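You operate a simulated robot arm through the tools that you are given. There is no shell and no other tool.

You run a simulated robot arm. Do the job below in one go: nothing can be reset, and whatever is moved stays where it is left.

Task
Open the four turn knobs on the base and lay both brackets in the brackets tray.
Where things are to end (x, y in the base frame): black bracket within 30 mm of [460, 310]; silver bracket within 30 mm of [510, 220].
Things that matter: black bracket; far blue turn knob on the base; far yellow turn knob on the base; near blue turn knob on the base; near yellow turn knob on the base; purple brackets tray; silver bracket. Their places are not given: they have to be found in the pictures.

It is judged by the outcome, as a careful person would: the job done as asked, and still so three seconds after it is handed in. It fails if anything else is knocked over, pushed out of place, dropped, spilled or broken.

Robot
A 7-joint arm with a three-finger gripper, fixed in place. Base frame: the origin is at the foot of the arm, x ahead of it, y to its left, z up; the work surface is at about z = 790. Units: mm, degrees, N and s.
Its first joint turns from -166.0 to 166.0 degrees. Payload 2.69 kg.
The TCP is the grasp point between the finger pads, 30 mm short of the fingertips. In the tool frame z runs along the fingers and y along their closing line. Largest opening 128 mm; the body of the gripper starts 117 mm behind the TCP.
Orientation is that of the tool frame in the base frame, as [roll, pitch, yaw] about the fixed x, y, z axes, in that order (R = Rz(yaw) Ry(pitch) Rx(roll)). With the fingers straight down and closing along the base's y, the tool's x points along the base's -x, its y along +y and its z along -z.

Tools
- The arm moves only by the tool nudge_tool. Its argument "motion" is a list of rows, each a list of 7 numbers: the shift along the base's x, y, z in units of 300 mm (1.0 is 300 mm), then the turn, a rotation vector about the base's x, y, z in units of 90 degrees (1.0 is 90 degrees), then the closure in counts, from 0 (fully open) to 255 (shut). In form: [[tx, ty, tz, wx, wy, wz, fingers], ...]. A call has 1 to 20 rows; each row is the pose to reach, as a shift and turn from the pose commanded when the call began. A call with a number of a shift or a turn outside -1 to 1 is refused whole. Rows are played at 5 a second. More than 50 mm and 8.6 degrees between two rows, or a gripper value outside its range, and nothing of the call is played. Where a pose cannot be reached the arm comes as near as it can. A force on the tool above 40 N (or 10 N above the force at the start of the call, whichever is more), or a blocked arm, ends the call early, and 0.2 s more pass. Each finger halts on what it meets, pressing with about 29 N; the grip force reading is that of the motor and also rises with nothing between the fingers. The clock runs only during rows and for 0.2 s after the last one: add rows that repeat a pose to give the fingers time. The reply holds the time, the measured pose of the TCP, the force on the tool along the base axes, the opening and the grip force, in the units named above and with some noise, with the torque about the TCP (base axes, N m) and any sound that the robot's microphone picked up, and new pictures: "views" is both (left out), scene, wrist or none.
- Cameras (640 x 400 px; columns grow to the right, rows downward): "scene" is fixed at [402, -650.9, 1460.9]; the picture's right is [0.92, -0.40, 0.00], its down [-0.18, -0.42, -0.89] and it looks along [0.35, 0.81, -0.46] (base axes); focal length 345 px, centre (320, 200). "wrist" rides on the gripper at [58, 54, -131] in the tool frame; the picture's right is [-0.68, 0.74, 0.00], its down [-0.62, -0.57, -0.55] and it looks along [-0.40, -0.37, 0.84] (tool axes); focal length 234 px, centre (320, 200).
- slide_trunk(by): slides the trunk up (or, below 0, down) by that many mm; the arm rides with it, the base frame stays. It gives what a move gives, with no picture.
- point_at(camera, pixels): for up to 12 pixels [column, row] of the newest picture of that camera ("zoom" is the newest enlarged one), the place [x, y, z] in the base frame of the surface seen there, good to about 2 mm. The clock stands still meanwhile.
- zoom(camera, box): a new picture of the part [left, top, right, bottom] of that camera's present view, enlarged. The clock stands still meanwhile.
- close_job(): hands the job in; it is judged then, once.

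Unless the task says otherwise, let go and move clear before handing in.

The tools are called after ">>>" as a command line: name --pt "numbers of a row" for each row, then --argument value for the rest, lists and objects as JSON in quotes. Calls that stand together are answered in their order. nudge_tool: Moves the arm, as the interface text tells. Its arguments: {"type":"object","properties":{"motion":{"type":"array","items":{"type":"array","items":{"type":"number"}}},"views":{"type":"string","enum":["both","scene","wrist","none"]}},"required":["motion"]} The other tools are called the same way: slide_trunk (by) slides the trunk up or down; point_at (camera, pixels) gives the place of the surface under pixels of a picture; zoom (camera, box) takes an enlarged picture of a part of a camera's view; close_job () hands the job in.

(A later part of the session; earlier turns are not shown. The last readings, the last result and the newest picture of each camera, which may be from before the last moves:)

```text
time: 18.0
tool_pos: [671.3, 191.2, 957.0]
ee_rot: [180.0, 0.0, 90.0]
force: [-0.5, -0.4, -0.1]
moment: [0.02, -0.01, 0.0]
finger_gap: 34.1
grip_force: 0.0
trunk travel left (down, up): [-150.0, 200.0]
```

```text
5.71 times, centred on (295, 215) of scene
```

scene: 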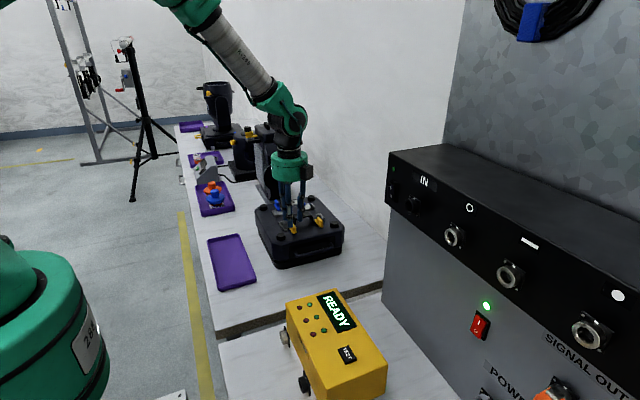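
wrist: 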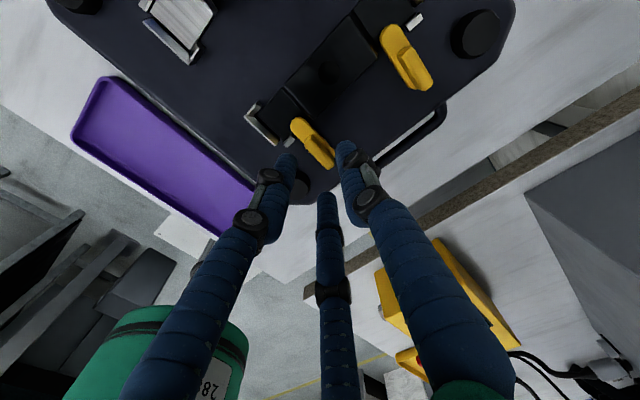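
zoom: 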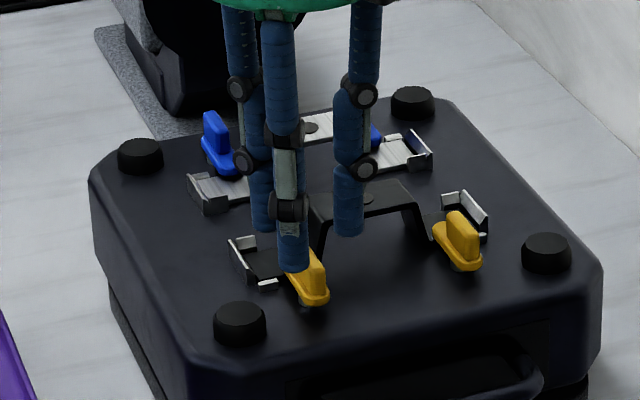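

Yaw is 90° and the single jaw is on the +x side, clear of the riser. I'll descend 25 mm and close on the ridge.

>>> nudge_tool --pt "0 0 -0.025 0 0 0 187" --pt "0 0 -0.05 0 0 0 187" --pt "0 0 -0.075 0 0 0 187" --pt "0 0 -0.083 0 0 0 187" --pt "0 0 -0.083 0 0 0 205" --pt "0 0 -0.083 0 0 0 220" --pt "0 0 -0.083 0 0 0 235" --pt "0 0 -0.083 0 0 0 250" --pt "0 0 -0.083 0 0 0 250" --views "both"

>>> zoom --camera "wrist" --box '[250, 100, 410, 230]'

>>> zoom --camera "scene" --box '[260, 180, 330, 250]'

```text
time: 20.0
tool_pos: [672.2, 192.2, 934.3]
ee_rot: [180.0, 0.0, 90.0]
force: [1.3, 1.5, -2.3]
moment: [-0.01, -0.08, 0.6]
finger_gap: 15.9
grip_force: 41.6
trunk travel left (down, up): [-150.0, 200.0]
```

scene: 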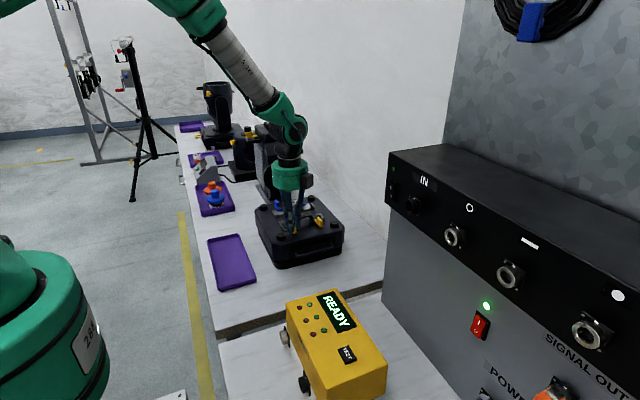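
wrist: 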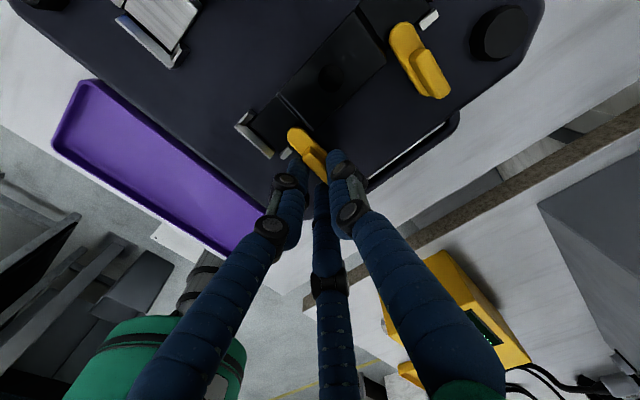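

```text
3.08 times, centred on (330, 165) of wrist
```

zoom: 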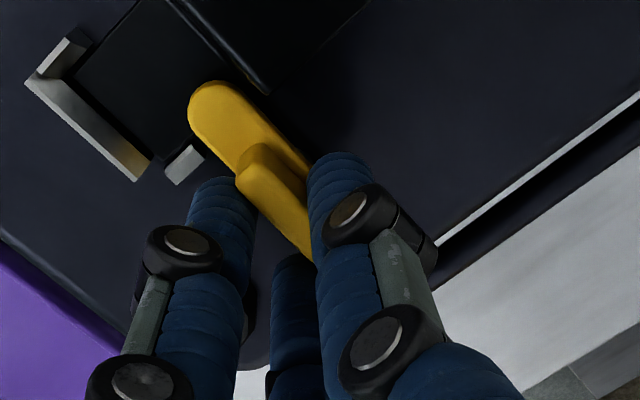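

```text
5.71 times, centred on (295, 215) of scene
```

zoom: 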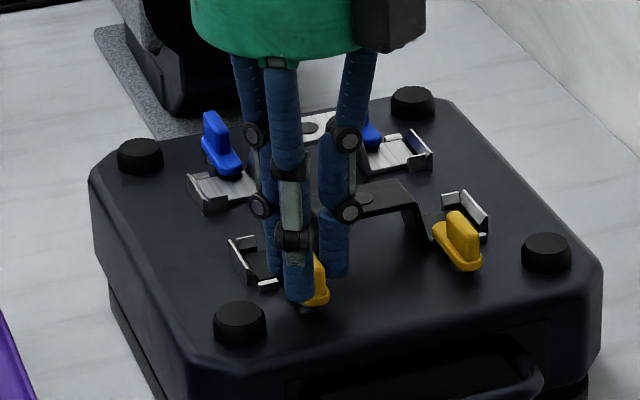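

The grip is centred now: gap 15.9 mm, lateral forces near zero, moment 0.6 N m. I'll try a 15° clockwise turn and watch the moment.

>>> nudge_tool --pt "-0.0006 0.0008 0 0 0 -0.042 255" --pt "-0.0011 0.0016 0 0 0 -0.083 255" --pt "-0.0016 0.0025 0 0 0 -0.125 255" --pt "-0.002 0.0033 0 0 0 -0.167 255" --pt "-0.002 0.0033 0 0 0 -0.167 255" --views "both"

>>> zoom --camera "wrist" --box '[250, 100, 410, 230]'

```text
time: 21.2
tool_pos: [669.5, 192.3, 933.3]
ee_rot: [-179.9, 0.0, 75.1]
force: [-19.0, -4.9, 8.7]
moment: [-0.25, 0.25, 2.73]
finger_gap: 21.2
grip_force: 44.7
trunk travel left (down, up): [-150.0, 200.0]
```

scene: 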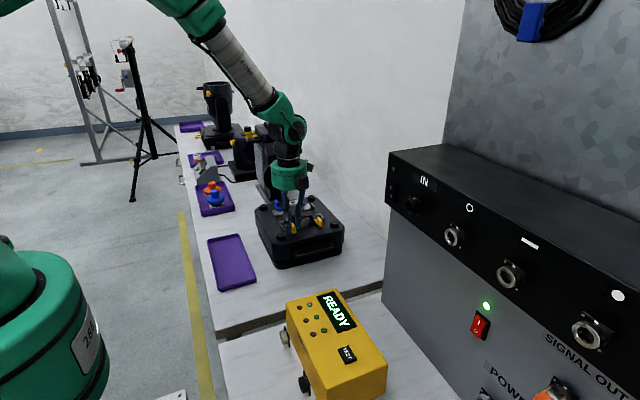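
wrist: 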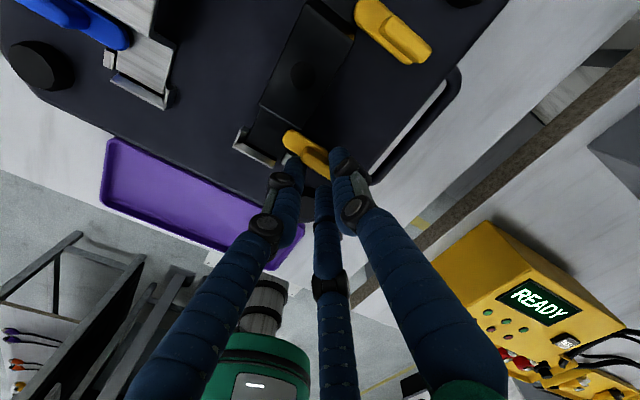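

```text
3.08 times, centred on (330, 165) of wrist
```

zoom: 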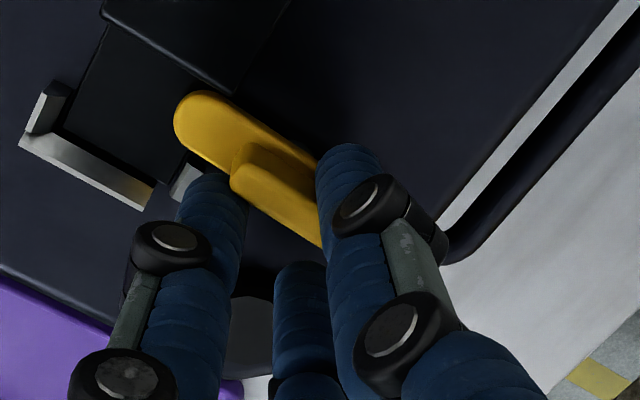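

Moment rose to 2.73 N m and the jaws were forced open to 21 mm, while the knob stayed put: clockwise is against a stop. I'll open, return to yaw 90°, shift to y≈197.5 and regrip for a counter-clockwise turn.

>>> nudge_tool --pt "0.0015 -0.002 0 0 0 0.083 187" --pt "0.002 -0.0033 0 0 0 0.167 187" --pt "0.002 -0.0033 0 0 0 0.167 187" --pt "0.002 0.006 0 0 0 0.167 187" --pt "0.002 0.0167 0 0 0 0.167 187" --pt "0.002 0.0167 0 0 0 0.167 187" --pt "0.002 0.0167 0 0 0 0.167 205" --pt "0.002 0.0167 0 0 0 0.167 220" --pt "0.002 0.0167 0 0 0 0.167 235" --pt "0.002 0.0167 0 0 0 0.167 250" --pt "0.002 0.0167 0 0 0 0.167 250" --views "both"

>>> zoom --camera "wrist" --box '[250, 100, 410, 230]'

```text
time: 23.6
tool_pos: [671.3, 198.7, 934.3]
ee_rot: [180.0, -0.1, 90.0]
force: [5.9, 0.7, -1.5]
moment: [0.05, -0.1, -0.02]
finger_gap: 16.4
grip_force: 42.2
trunk travel left (down, up): [-150.0, 200.0]
```

scene: 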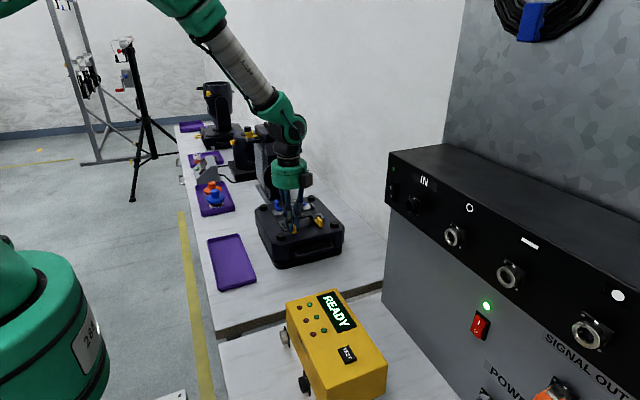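
wrist: 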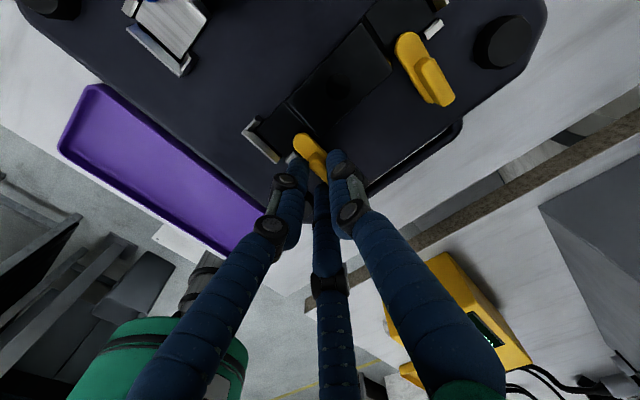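

```text
3.08 times, centred on (330, 165) of wrist
```

zoom: 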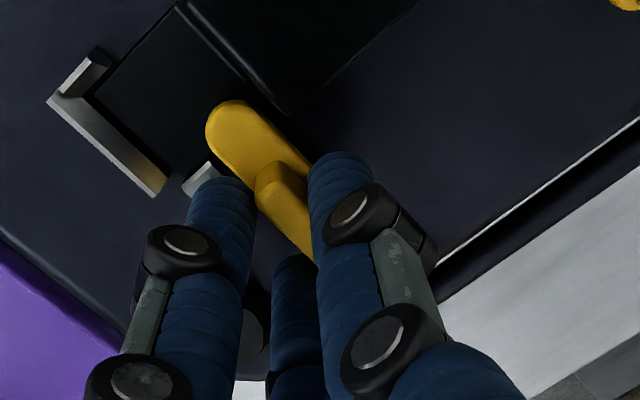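

Gap is 16.4 mm with almost no moment. I'll now turn 15° counter-clockwise about the pivot.

>>> nudge_tool --pt "-0.0006 -0.0009 0 0 0 0.042 255" --pt "-0.0012 -0.0018 0 0 0 0.083 255" --pt "-0.0017 -0.0028 0 0 0 0.125 255" --pt "-0.0021 -0.0038 0 0 0 0.167 255" --pt "-0.0021 -0.0038 0 0 0 0.167 255" --views "both"

>>> zoom --camera "wrist" --box '[250, 100, 410, 230]'

```text
time: 24.8
tool_pos: [671.3, 197.7, 933.3]
ee_rot: [-180.0, 0.0, 105.1]
force: [11.0, 0.4, -1.9]
moment: [0.09, -0.2, -0.03]
finger_gap: 16.6
grip_force: 42.4
trunk travel left (down, up): [-150.0, 200.0]
```

scene: 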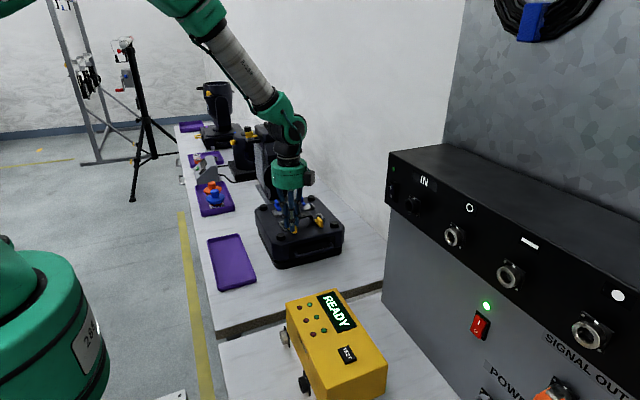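
wrist: 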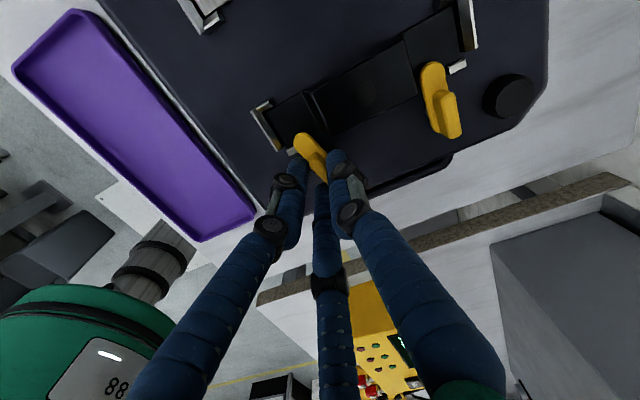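

```text
3.08 times, centred on (330, 165) of wrist
```

zoom: 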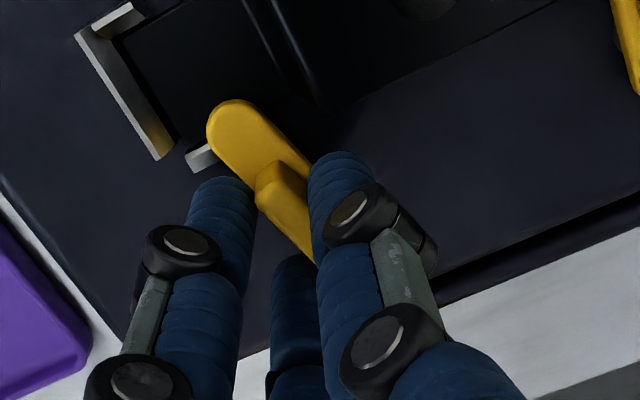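

The knob followed the gripper with almost zero moment: counter-clockwise is the opening direction here. I'll continue to 75°.

>>> nudge_tool --pt "0.0015 -0.0021 0 0 0 0.083 255" --pt "0.0019 -0.0042 0 0 0 0.167 255" --pt "0.0018 -0.0064 0 0 0 0.25 255" --pt "0.002 -0.0086 0 0 0 0.333 255" --pt "0.0024 -0.0107 0 0 0 0.417 255" --pt "0.0031 -0.0127 0 0 0 0.5 255" --pt "0.0041 -0.0147 0 0 0 0.583 255" --pt "0.0054 -0.0165 0 0 0 0.667 255" --pt "0.0054 -0.0165 0 0 0 0.667 255" --views "both"

>>> zoom --camera "wrist" --box '[250, 80, 410, 230]'

>>> zoom --camera "scene" --box '[260, 180, 330, 250]'

```text
time: 26.8
tool_pos: [672.4, 191.7, 932.4]
ee_rot: [-179.9, 0.0, 165.2]
force: [10.4, 16.0, 1.5]
moment: [0.41, -0.33, 0.03]
finger_gap: 16.2
grip_force: 42.2
trunk travel left (down, up): [-150.0, 200.0]
```

scene: 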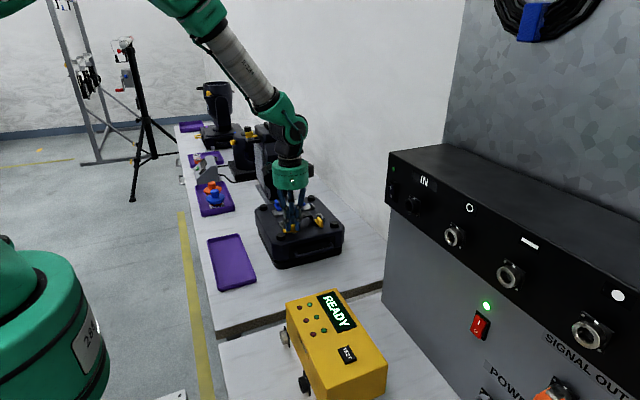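
wrist: 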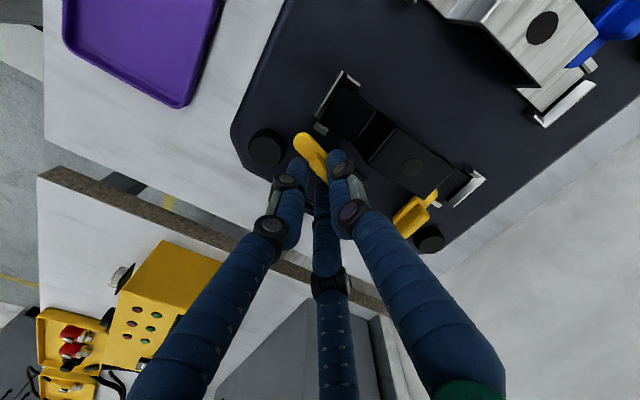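

```text
2.67 times, centred on (330, 155) of wrist
```

zoom: 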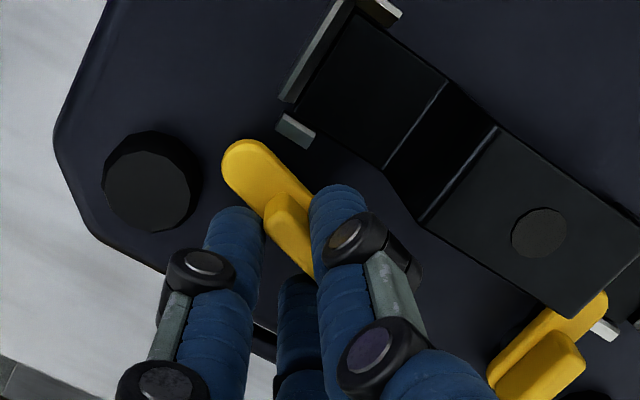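

```text
5.71 times, centred on (295, 215) of scene
```

zoom: 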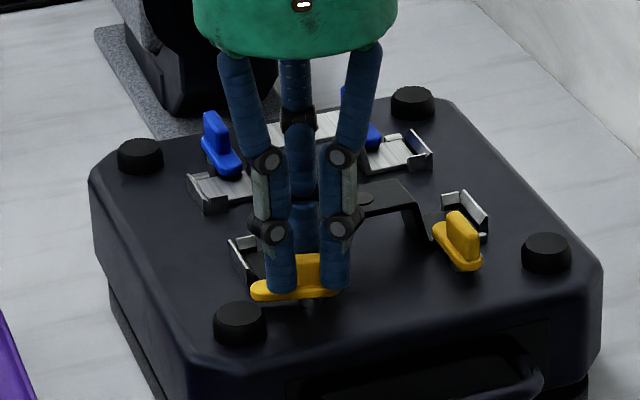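

The near yellow tab is now turned about 75°, pointing toward -x. I'll go on to 90° and see whether a stop appears.

>>> nudge_tool --pt "0.002 0.0025 0 0 0 0.042 255" --pt "0.003 0.0017 0 0 0 0.083 255" --pt "0.004 0.001 0 0 0 0.125 255" --pt "0.0048 0.0003 0 0 0 0.167 255" --pt "0.0048 0.0003 0 0 0 0.167 255" --views "wrist"

>>> zoom --camera "wrist" --box '[250, 80, 410, 230]'

>>> zoom --camera "scene" --box '[260, 180, 330, 250]'

```text
time: 28.0
tool_pos: [674.6, 192.2, 933.9]
ee_rot: [-180.0, -0.1, -179.9]
force: [13.3, 10.7, 7.3]
moment: [0.27, 0.22, -0.06]
finger_gap: 16.5
grip_force: 42.9
trunk travel left (down, up): [-150.0, 200.0]
```

wrist: 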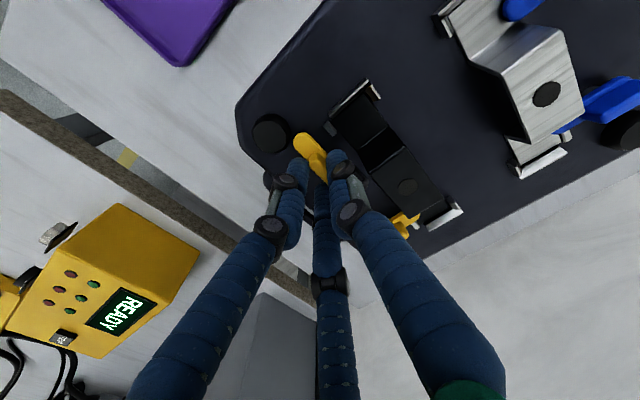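

```text
2.67 times, centred on (330, 155) of wrist
```

zoom: 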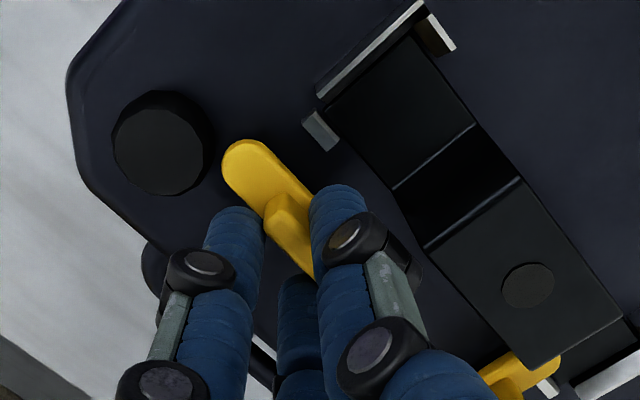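

```text
5.71 times, centred on (295, 215) of scene
```

zoom: 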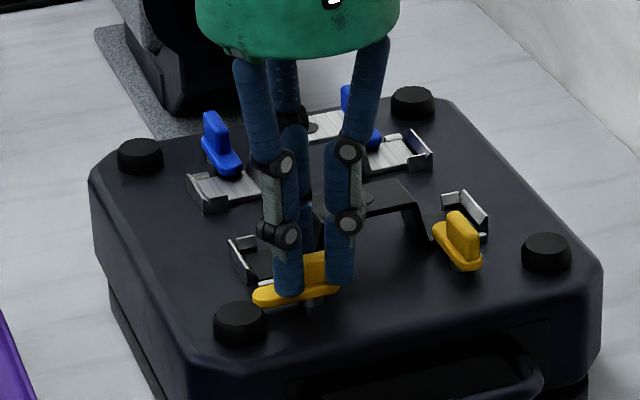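

The knob is now at 90°, pointing along -x, with no resisting moment. I'll nudge a further 6° to feel for the end stop.

>>> nudge_tool --pt "0.0005 -0.0004 0 0 0 0.033 255" --pt "0.001 -0.0008 0 0 0 0.067 255" --pt "0.001 -0.0008 0 0 0 0.067 255" --views "none"

>>> zoom --camera "wrist" --box '[250, 80, 410, 230]'

```text
time: 28.8
tool_pos: [674.3, 191.2, 933.3]
ee_rot: [180.0, 0.0, -173.9]
force: [7.2, 6.5, 9.4]
moment: [0.26, -0.42, -1.34]
finger_gap: 17.8
grip_force: 43.6
trunk travel left (down, up): [-150.0, 200.0]
```

```text
2.67 times, centred on (330, 155) of wrist
```

zoom: 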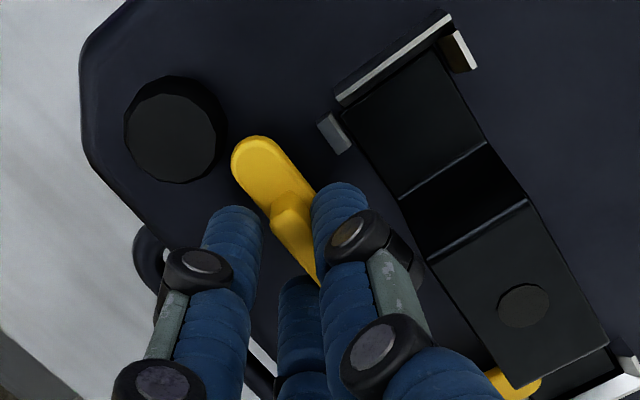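

Moment reached -1.34 N m about 6° further, so the open stop is at about 90° and the near yellow knob is fully open. I'll release, lift, and move to the far yellow knob with yaw -90°, so the paired jaws are on its +x side.

>>> nudge_tool --pt "0 0 0 0 0 -0.05 230" --pt "0 0 0 0 0 -0.067 200" --pt "0 0 0 0 0 -0.067 187" --pt "0 0 0 0 0 -0.067 187" --pt "0 0 0.08 0 0 -0.067 187" --pt "0 0 0.153 0 0 -0.067 187" --pt "0.03 0.002 0.153 0 0 0.02 187" --pt "0.06 0.004 0.153 0 0 0.11 187" --pt "0.09 0.006 0.153 0 0 0.2 187" --pt "0.12 0.008 0.153 0 0 0.29 187" --pt "0.15 0.01 0.153 0 0 0.38 187" --pt "0.18 0.012 0.153 0 0 0.47 187" --pt "0.21 0.014 0.153 0 0 0.56 187" --pt "0.24 0.016 0.153 0 0 0.65 187" --pt "0.27 0.018 0.153 0 0 0.74 187" --pt "0.3 0.02 0.153 0 0 0.83 187" --pt "0.3127 0.0207 0.153 0 0 0.9333 187" --pt "0.3127 0.0207 0.08 0 0 0.9333 187" --pt "0.3127 0.0207 0.08 0 0 0.9333 187" --views "both"

>>> zoom --camera "wrist" --box '[250, 80, 410, 230]'

>>> zoom --camera "scene" --box '[260, 180, 340, 250]'

```text
refused: row 17 steps farther than a row can; nothing moved
```

```text
2.67 times, centred on (330, 155) of wrist
```

zoom: 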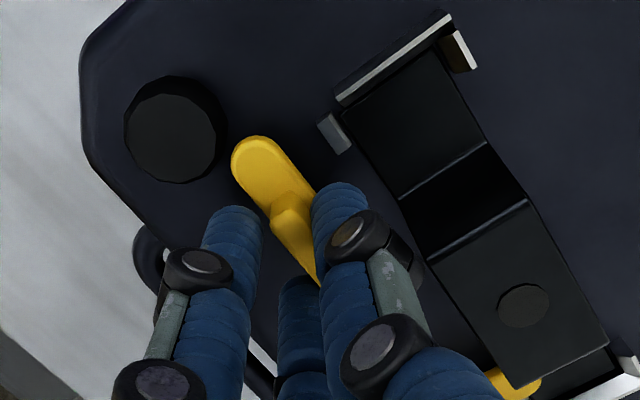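

```text
5.71 times, centred on (300, 215) of scene
```

zoom: 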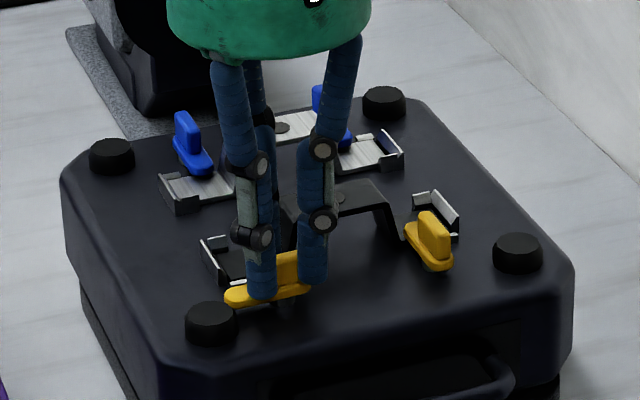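

The call was refused because one row turned 9.3°, and nothing moved. I'll resend with smaller turn steps.

>>> nudge_tool --pt "0 0 0 0 0 -0.05 230" --pt "0 0 0 0 0 -0.067 200" --pt "0 0 0 0 0 -0.067 187" --pt "0 0 0 0 0 -0.067 187" --pt "0 0 0.08 0 0 -0.067 187" --pt "0 0 0.153 0 0 -0.067 187" --pt "0.03 0.002 0.153 0 0 0.02 187" --pt "0.06 0.004 0.153 0 0 0.11 187" --pt "0.09 0.006 0.153 0 0 0.2 187" --pt "0.12 0.008 0.153 0 0 0.29 187" --pt "0.15 0.01 0.153 0 0 0.38 187" --pt "0.18 0.012 0.153 0 0 0.47 187" --pt "0.21 0.014 0.153 0 0 0.56 187" --pt "0.24 0.016 0.153 0 0 0.65 187" --pt "0.27 0.018 0.153 0 0 0.74 187" --pt "0.3 0.02 0.153 0 0 0.83 187" --pt "0.3127 0.0207 0.153 0 0 0.9 187" --pt "0.3127 0.0207 0.12 0 0 0.9333 187" --pt "0.3127 0.0207 0.08 0 0 0.9333 187" --pt "0.3127 0.0207 0.08 0 0 0.9333 187" --views "both"

>>> zoom --camera "wrist" --box '[250, 80, 410, 230]'

>>> zoom --camera "scene" --box '[260, 180, 340, 250]'

```text
time: 33.0
tool_pos: [768.5, 197.8, 956.5]
ee_rot: [180.0, 0.0, -89.8]
force: [0.2, 0.5, -0.1]
moment: [0.03, -0.02, 0.03]
finger_gap: 34.0
grip_force: 0.1
trunk travel left (down, up): [-150.0, 200.0]
```

scene: 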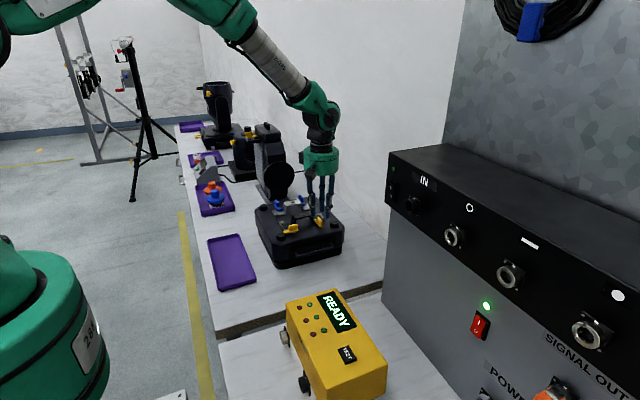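
wrist: 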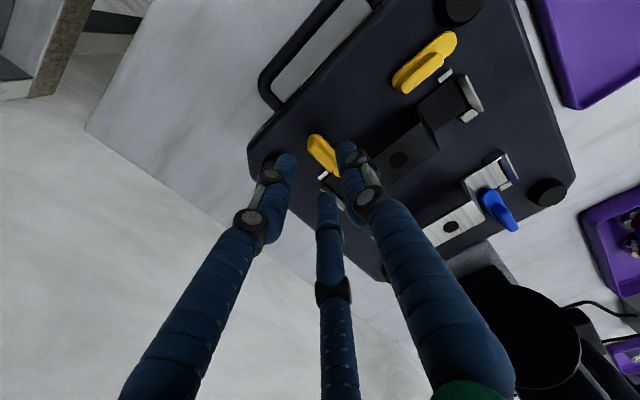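

```text
2.67 times, centred on (330, 155) of wrist
```

zoom: 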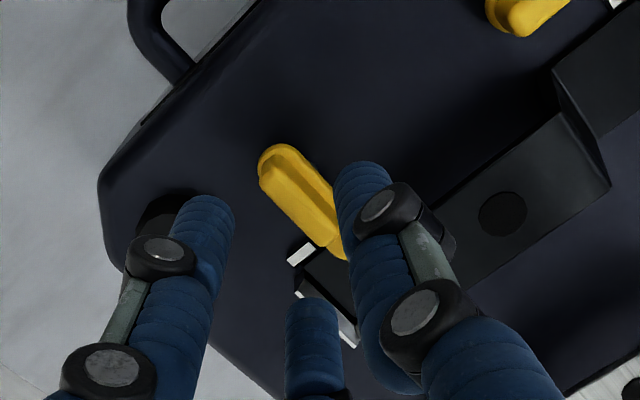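

```text
5.71 times, centred on (300, 215) of scene
```

zoom: 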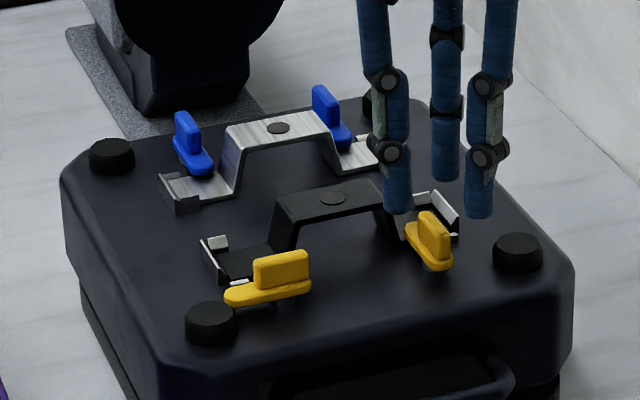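

The near yellow knob stands open along x, and the jaws hover over the far yellow knob at (768,198). I'll descend and close as before.

>>> nudge_tool --pt "0 0 -0.025 0 0 0 187" --pt "0 0 -0.05 0 0 0 187" --pt "0 0 -0.075 0 0 0 187" --pt "0 0 -0.08 0 0 0 187" --pt "0 0 -0.08 0 0 0 205" --pt "0 0 -0.08 0 0 0 220" --pt "0 0 -0.08 0 0 0 235" --pt "0 0 -0.08 0 0 0 250" --pt "0 0 -0.08 0 0 0 250" --views "both"

>>> zoom --camera "wrist" --box '[250, 80, 410, 230]'

```text
time: 35.0
tool_pos: [768.3, 199.5, 932.8]
ee_rot: [180.0, -0.1, -89.8]
force: [-0.6, -0.6, -2.6]
moment: [0.1, -0.06, -0.01]
finger_gap: 16.6
grip_force: 42.4
trunk travel left (down, up): [-150.0, 200.0]
```

scene: 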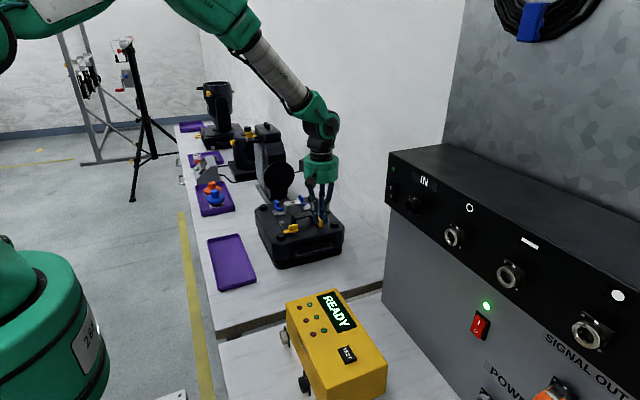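
wrist: 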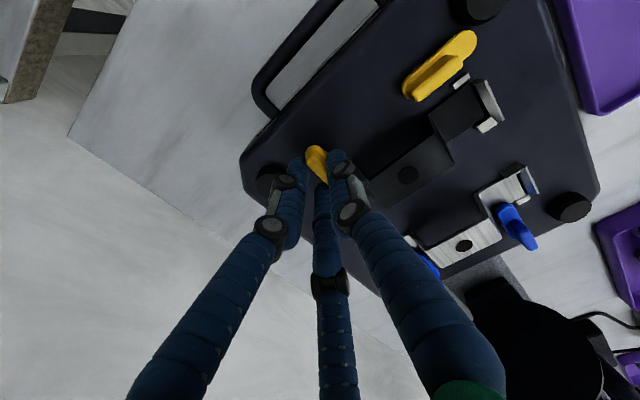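

```text
2.67 times, centred on (330, 155) of wrist
```

zoom: 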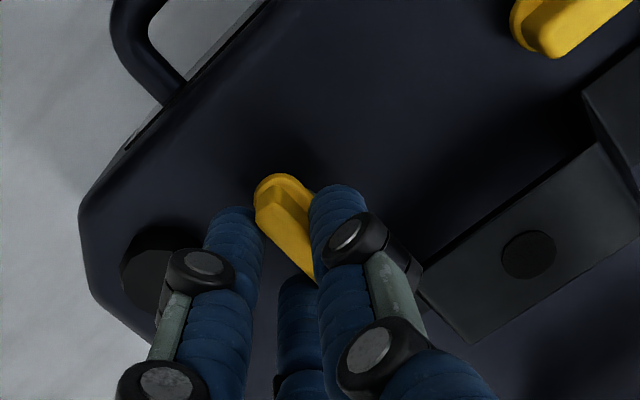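

Gap 16.6 mm with no moment. I'll try a 15° clockwise turn, the mirror direction for this knob.

>>> nudge_tool --pt "0.0006 -0.0009 0 0 0 -0.042 255" --pt "0.0012 -0.0018 0 0 0 -0.083 255" --pt "0.0017 -0.0028 0 0 0 -0.125 255" --pt "0.0021 -0.0038 0 0 0 -0.167 255" --pt "0.0021 -0.0038 0 0 0 -0.167 255" --views "none"

>>> zoom --camera "wrist" --box '[250, 80, 410, 230]'

```text
time: 36.2
tool_pos: [768.6, 196.9, 933.6]
ee_rot: [-180.0, 0.1, -104.9]
force: [-7.6, 0.7, 0.9]
moment: [-0.05, 0.15, 0.02]
finger_gap: 16.6
grip_force: 42.7
trunk travel left (down, up): [-150.0, 200.0]
```

```text
2.67 times, centred on (330, 155) of wrist
```

zoom: 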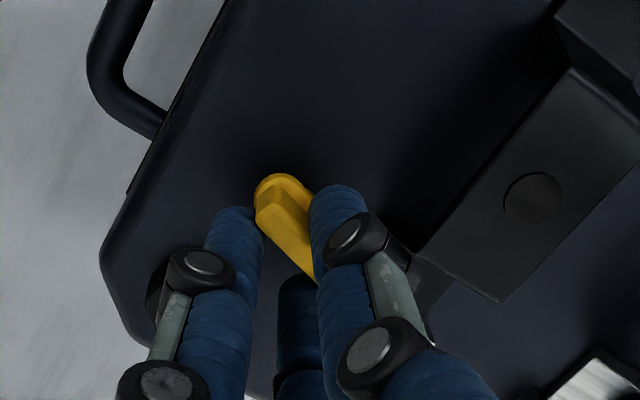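

The knob followed clockwise with no moment. I'll continue to 88° or so.

>>> nudge_tool --pt "-0.001 -0.0021 0 0 0 -0.083 255" --pt "-0.0008 -0.0042 0 0 0 -0.167 255" --pt "-0.0008 -0.0064 0 0 0 -0.25 255" --pt "-0.001 -0.0083 0 0 0 -0.333 255" --pt "-0.0014 -0.0099 0 0 0 -0.417 255" --pt "-0.0021 -0.0114 0 0 0 -0.5 255" --pt "-0.0031 -0.0129 0 0 0 -0.583 255" --pt "-0.0044 -0.0142 0 0 0 -0.667 255" --pt "-0.0058 -0.0155 0 0 0 -0.75 255" --pt "-0.0075 -0.0166 0 0 0 -0.82 255" --pt "-0.0075 -0.0166 0 0 0 -0.82 255" --views "both"

>>> zoom --camera "wrist" --box '[250, 80, 410, 230]'

>>> zoom --camera "scene" --box '[260, 180, 340, 250]'

```text
time: 38.6
tool_pos: [765.7, 192.4, 933.6]
ee_rot: [-179.9, -0.1, -178.9]
force: [-12.8, 13.0, -8.4]
moment: [0.26, 0.08, -0.01]
finger_gap: 16.5
grip_force: 41.7
trunk travel left (down, up): [-150.0, 200.0]
```

scene: 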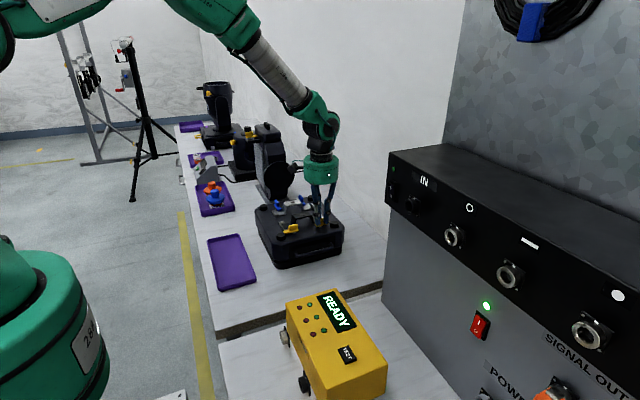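
wrist: 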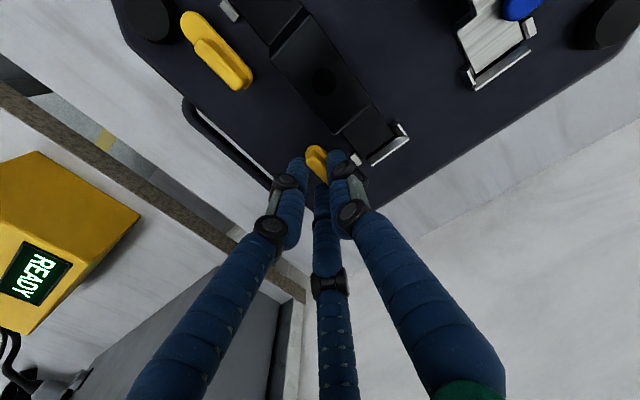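

```text
2.67 times, centred on (330, 155) of wrist
```

zoom: 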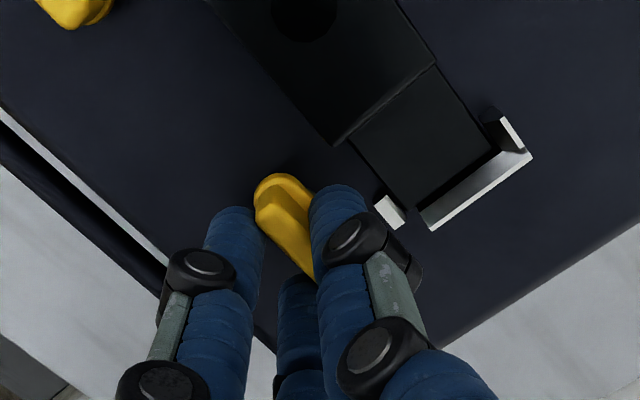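

```text
5.71 times, centred on (300, 215) of scene
```

zoom: 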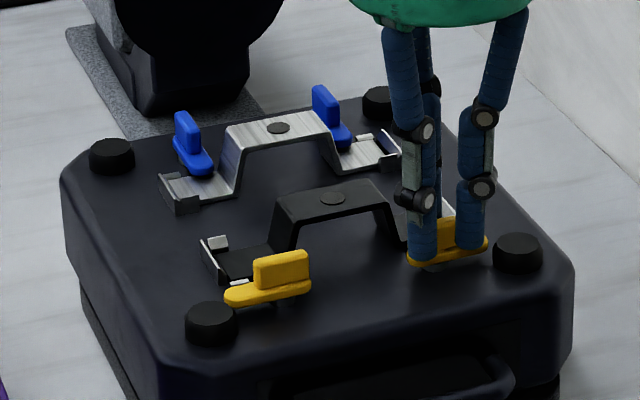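

The far yellow tab now points along +x at about 89°. I'll turn 6° more to reach its stop.

>>> nudge_tool --pt "-0.001 0.001 0 0 0 -0.033 255" --pt "-0.0015 0.001 0 0 0 -0.067 255" --pt "-0.0015 0.001 0 0 0 -0.067 255" --views "none"

```text
time: 39.4
tool_pos: [766.4, 191.4, 933.5]
ee_rot: [-180.0, 0.0, 175.3]
force: [-7.8, -2.0, -6.0]
moment: [0.02, 0.54, 1.21]
finger_gap: 17.2
grip_force: 42.8
trunk travel left (down, up): [-150.0, 200.0]
```

Moment 1.21 N m shows the far yellow stop is reached, so both yellow knobs are open. I'll release, lift, and go to the far blue knob with yaw 90°, hovering above (759.5,368.5) with a narrower gap.

>>> nudge_tool --pt "0 0 0 0 0 0.04 230" --pt "0 0 0 0 0 0.06 200" --pt "0 0 0 0 0 0.06 187" --pt "0 0 0.08 0 0 0.06 187" --pt "0 0 0.153 0 0 0.06 187" --pt "-0.002 0.049 0.153 0 0 -0.024 187" --pt "-0.003 0.098 0.153 0 0 -0.108 187" --pt "-0.005 0.147 0.153 0 0 -0.192 187" --pt "-0.007 0.196 0.153 0 0 -0.276 187" --pt "-0.008 0.245 0.153 0 0 -0.36 187" --pt "-0.01 0.295 0.153 0 0 -0.444 187" --pt "-0.012 0.344 0.153 0 0 -0.528 187" --pt "-0.013 0.393 0.153 0 0 -0.612 187" --pt "-0.015 0.442 0.153 0 0 -0.696 187" --pt "-0.017 0.491 0.153 0 0 -0.78 187" --pt "-0.018 0.54 0.153 0 0 -0.864 187" --pt "-0.0197 0.589 0.153 0 0 -0.947 199" --pt "-0.0197 0.589 0.11 0 0 -0.947 199" --pt "-0.0197 0.589 0.08 0 0 -0.947 199" --pt "-0.0197 0.589 0.08 0 0 -0.947 199" --views "both"

>>> zoom --camera "wrist" --box '[250, 80, 410, 230]'

>>> zoom --camera "scene" --box '[260, 180, 340, 250]'

```text
time: 43.6
tool_pos: [760.0, 369.5, 956.8]
ee_rot: [-180.0, 0.0, 90.0]
force: [0.4, -0.3, -0.3]
moment: [-0.01, -0.05, 0.01]
finger_gap: 28.2
grip_force: 0.1
trunk travel left (down, up): [-150.0, 200.0]
```

scene: 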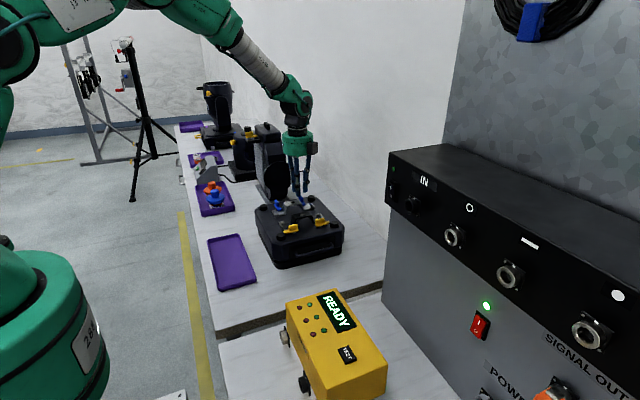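
wrist: 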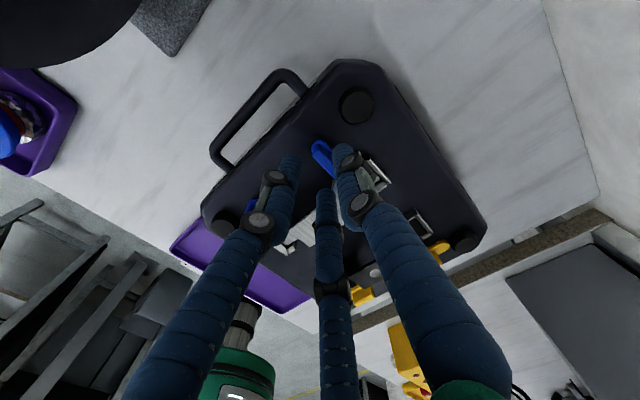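

```text
2.67 times, centred on (330, 155) of wrist
```

zoom: 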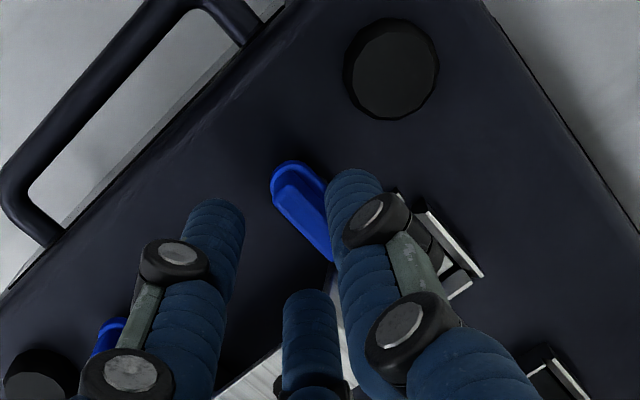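

```text
5.71 times, centred on (300, 215) of scene
```

zoom: 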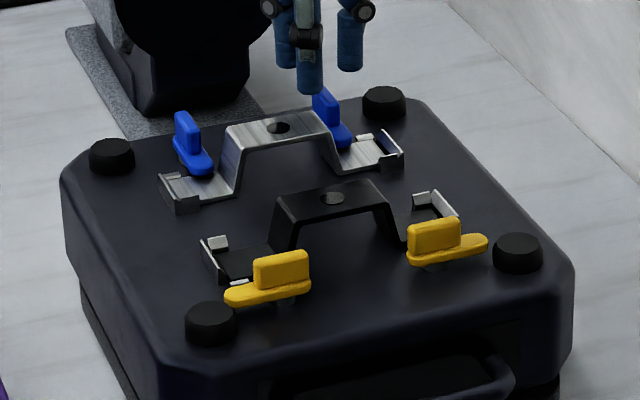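

Both yellow knobs stand open in the scene. Before descending I'll check the fingertip positions against the silver bracket's riser.

>>> zoom --camera "wrist" --box '[250, 80, 410, 230]'

>>> point_at --camera "zoom" --pixels '[[310, 300], [290, 310], [330, 310], [215, 215], [190, 230], [350, 180], [365, 205], [290, 180], [300, 200], [320, 225], [325, 285], [265, 360]]'

```text
2.67 times, centred on (330, 155) of wrist
```

zoom: 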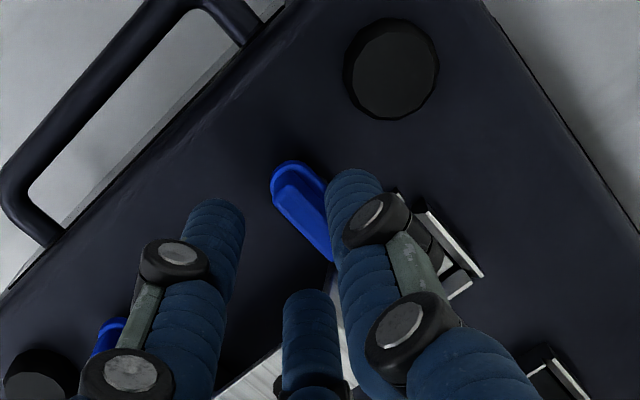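

```text
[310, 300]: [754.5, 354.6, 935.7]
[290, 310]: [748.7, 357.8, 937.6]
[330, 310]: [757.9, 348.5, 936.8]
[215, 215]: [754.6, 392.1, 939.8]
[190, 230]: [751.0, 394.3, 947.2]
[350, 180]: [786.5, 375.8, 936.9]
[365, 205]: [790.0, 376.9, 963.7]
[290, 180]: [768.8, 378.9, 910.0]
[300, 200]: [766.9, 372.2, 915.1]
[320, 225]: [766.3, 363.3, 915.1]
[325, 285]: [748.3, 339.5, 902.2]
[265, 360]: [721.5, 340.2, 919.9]
```

The lower jaw centre is near (749,350), about 3 mm clear of the riser edge (y≈339.5). I'll descend and close on the far blue ridge.

>>> nudge_tool --pt "0 0 -0.025 0 0 0 199" --pt "0 0 -0.05 0 0 0 199" --pt "0 0 -0.075 0 0 0 199" --pt "0 0 -0.08 0 0 0 199" --pt "0 0 -0.08 0 0 0 210" --pt "0 0 -0.08 0 0 0 225" --pt "0 0 -0.08 0 0 0 240" --pt "0 0 -0.08 0 0 0 250" --pt "0 0 -0.08 0 0 0 250" --views "both"

>>> zoom --camera "wrist" --box '[250, 80, 410, 230]'

```text
time: 45.6
tool_pos: [760.8, 369.9, 934.3]
ee_rot: [180.0, 0.0, 90.0]
force: [-0.3, -2.3, -1.8]
moment: [-0.05, 0.05, -0.02]
finger_gap: 16.1
grip_force: 42.1
trunk travel left (down, up): [-150.0, 200.0]
```

scene: 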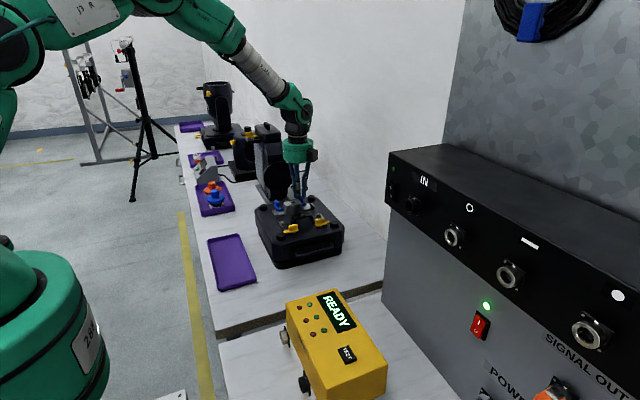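
wrist: 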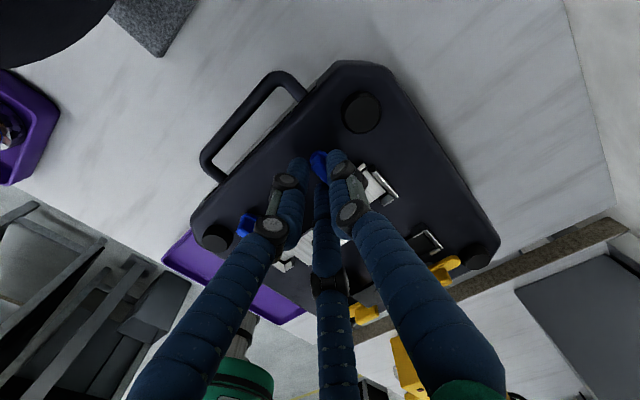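

```text
2.67 times, centred on (330, 155) of wrist
```

zoom: 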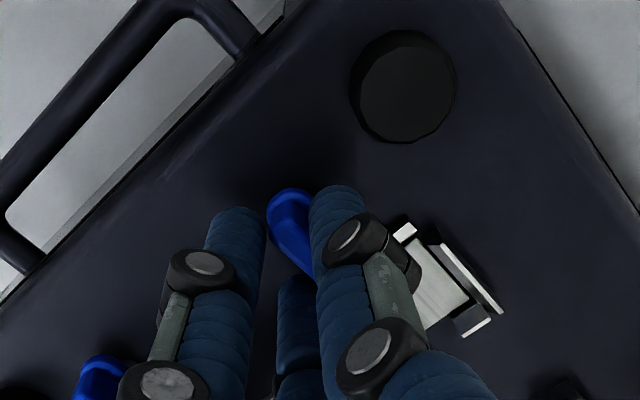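

Gap 16.1 mm and no moment. I'll turn 15° counter-clockwise and check.

>>> nudge_tool --pt "-0.0008 -0.0009 0 0 0 0.042 255" --pt "-0.0016 -0.0019 0 0 0 0.083 255" --pt "-0.0023 -0.0029 0 0 0 0.125 255" --pt "-0.003 -0.0039 0 0 0 0.167 255" --pt "-0.003 -0.0039 0 0 0 0.167 255" --views "none"

>>> zoom --camera "wrist" --box '[250, 80, 410, 230]'

```text
time: 46.8
tool_pos: [758.0, 367.8, 932.9]
ee_rot: [-180.0, 0.0, 105.1]
force: [-0.3, -5.9, 0.2]
moment: [-0.11, 0.04, -0.03]
finger_gap: 16.3
grip_force: 42.0
trunk travel left (down, up): [-150.0, 200.0]
```

```text
2.67 times, centred on (330, 155) of wrist
```

zoom: 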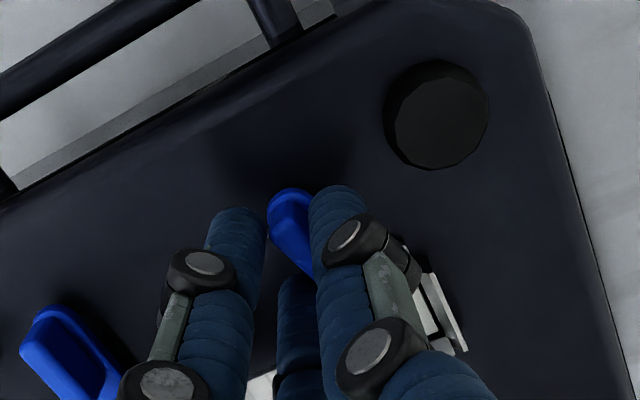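

The far blue knob follows counter-clockwise. I'll continue to about 88°.

>>> nudge_tool --pt "-0.0011 -0.0022 0 0 0 0.083 255" --pt "-0.0019 -0.0046 0 0 0 0.167 255" --pt "-0.0024 -0.007 0 0 0 0.25 255" --pt "-0.0025 -0.0094 0 0 0 0.333 255" --pt "-0.0024 -0.0119 0 0 0 0.417 255" --pt "-0.0019 -0.0143 0 0 0 0.5 255" --pt "-0.0011 -0.0167 0 0 0 0.583 255" --pt "0 -0.0189 0 0 0 0.667 255" --pt "0.0014 -0.0209 0 0 0 0.75 255" --pt "0.0027 -0.0224 0 0 0 0.817 255" --pt "0.0027 -0.0224 0 0 0 0.817 255" --views "both"

>>> zoom --camera "wrist" --box '[250, 80, 410, 230]'

>>> zoom --camera "scene" --box '[260, 170, 340, 240]'

```text
time: 49.2
tool_pos: [759.3, 360.6, 932.9]
ee_rot: [-179.9, 0.0, 178.7]
force: [-0.9, -9.6, -2.0]
moment: [-0.26, -0.19, -0.04]
finger_gap: 16.1
grip_force: 41.6
trunk travel left (down, up): [-150.0, 200.0]
```

scene: 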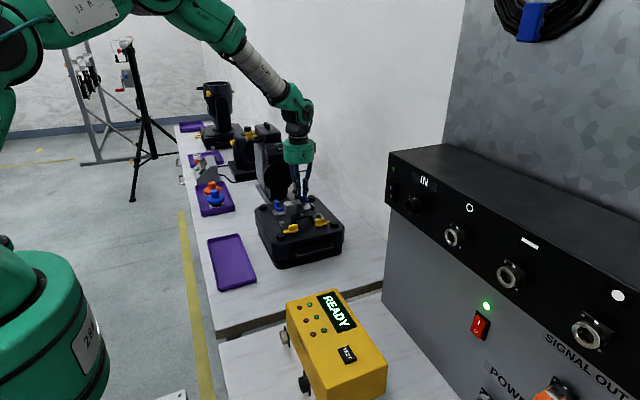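
wrist: 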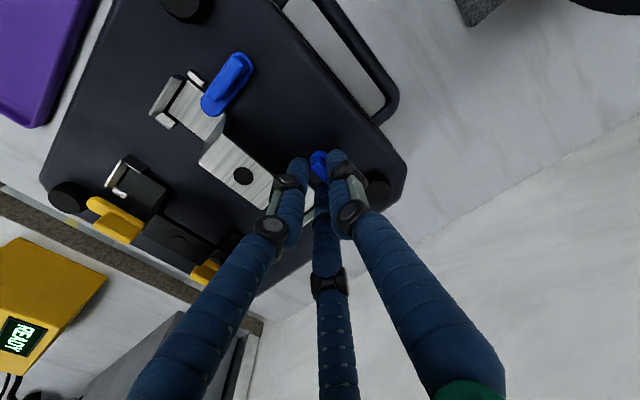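

```text
2.67 times, centred on (330, 155) of wrist
```

zoom: 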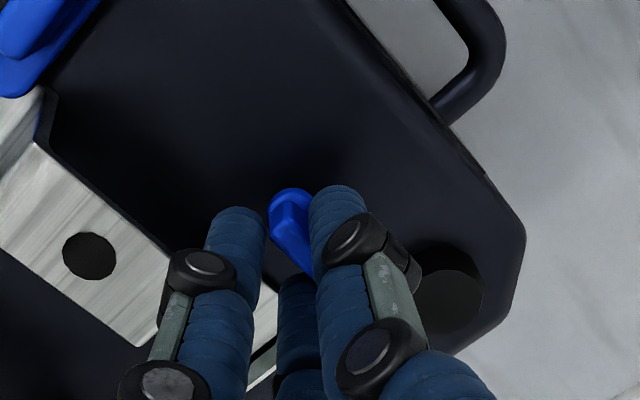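

```text
5.71 times, centred on (300, 205) of scene
```

zoom: 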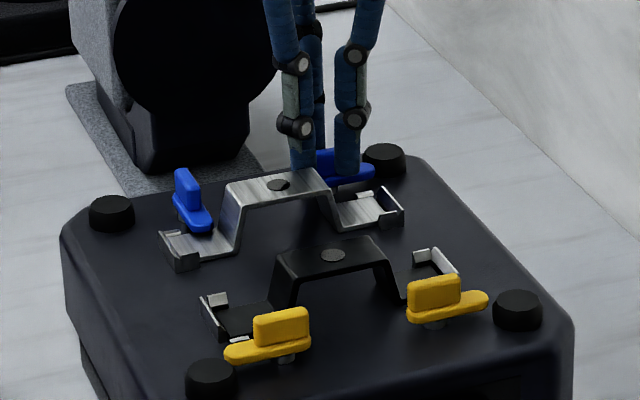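

Far blue is turned to about 88°. I'll feel for its stop with 6° more.

>>> nudge_tool --pt "0.0007 -0.0012 0 0 0 0.033 255" --pt "0.0014 -0.0024 0 0 0 0.067 255" --pt "0.0014 -0.0024 0 0 0 0.067 255" --views "none"

```text
time: 50.0
tool_pos: [760.2, 360.5, 934.0]
ee_rot: [180.0, 0.0, -175.3]
force: [-5.2, -11.0, 0.2]
moment: [-0.21, 0.54, -1.42]
finger_gap: 17.0
grip_force: 42.7
trunk travel left (down, up): [-150.0, 200.0]
```

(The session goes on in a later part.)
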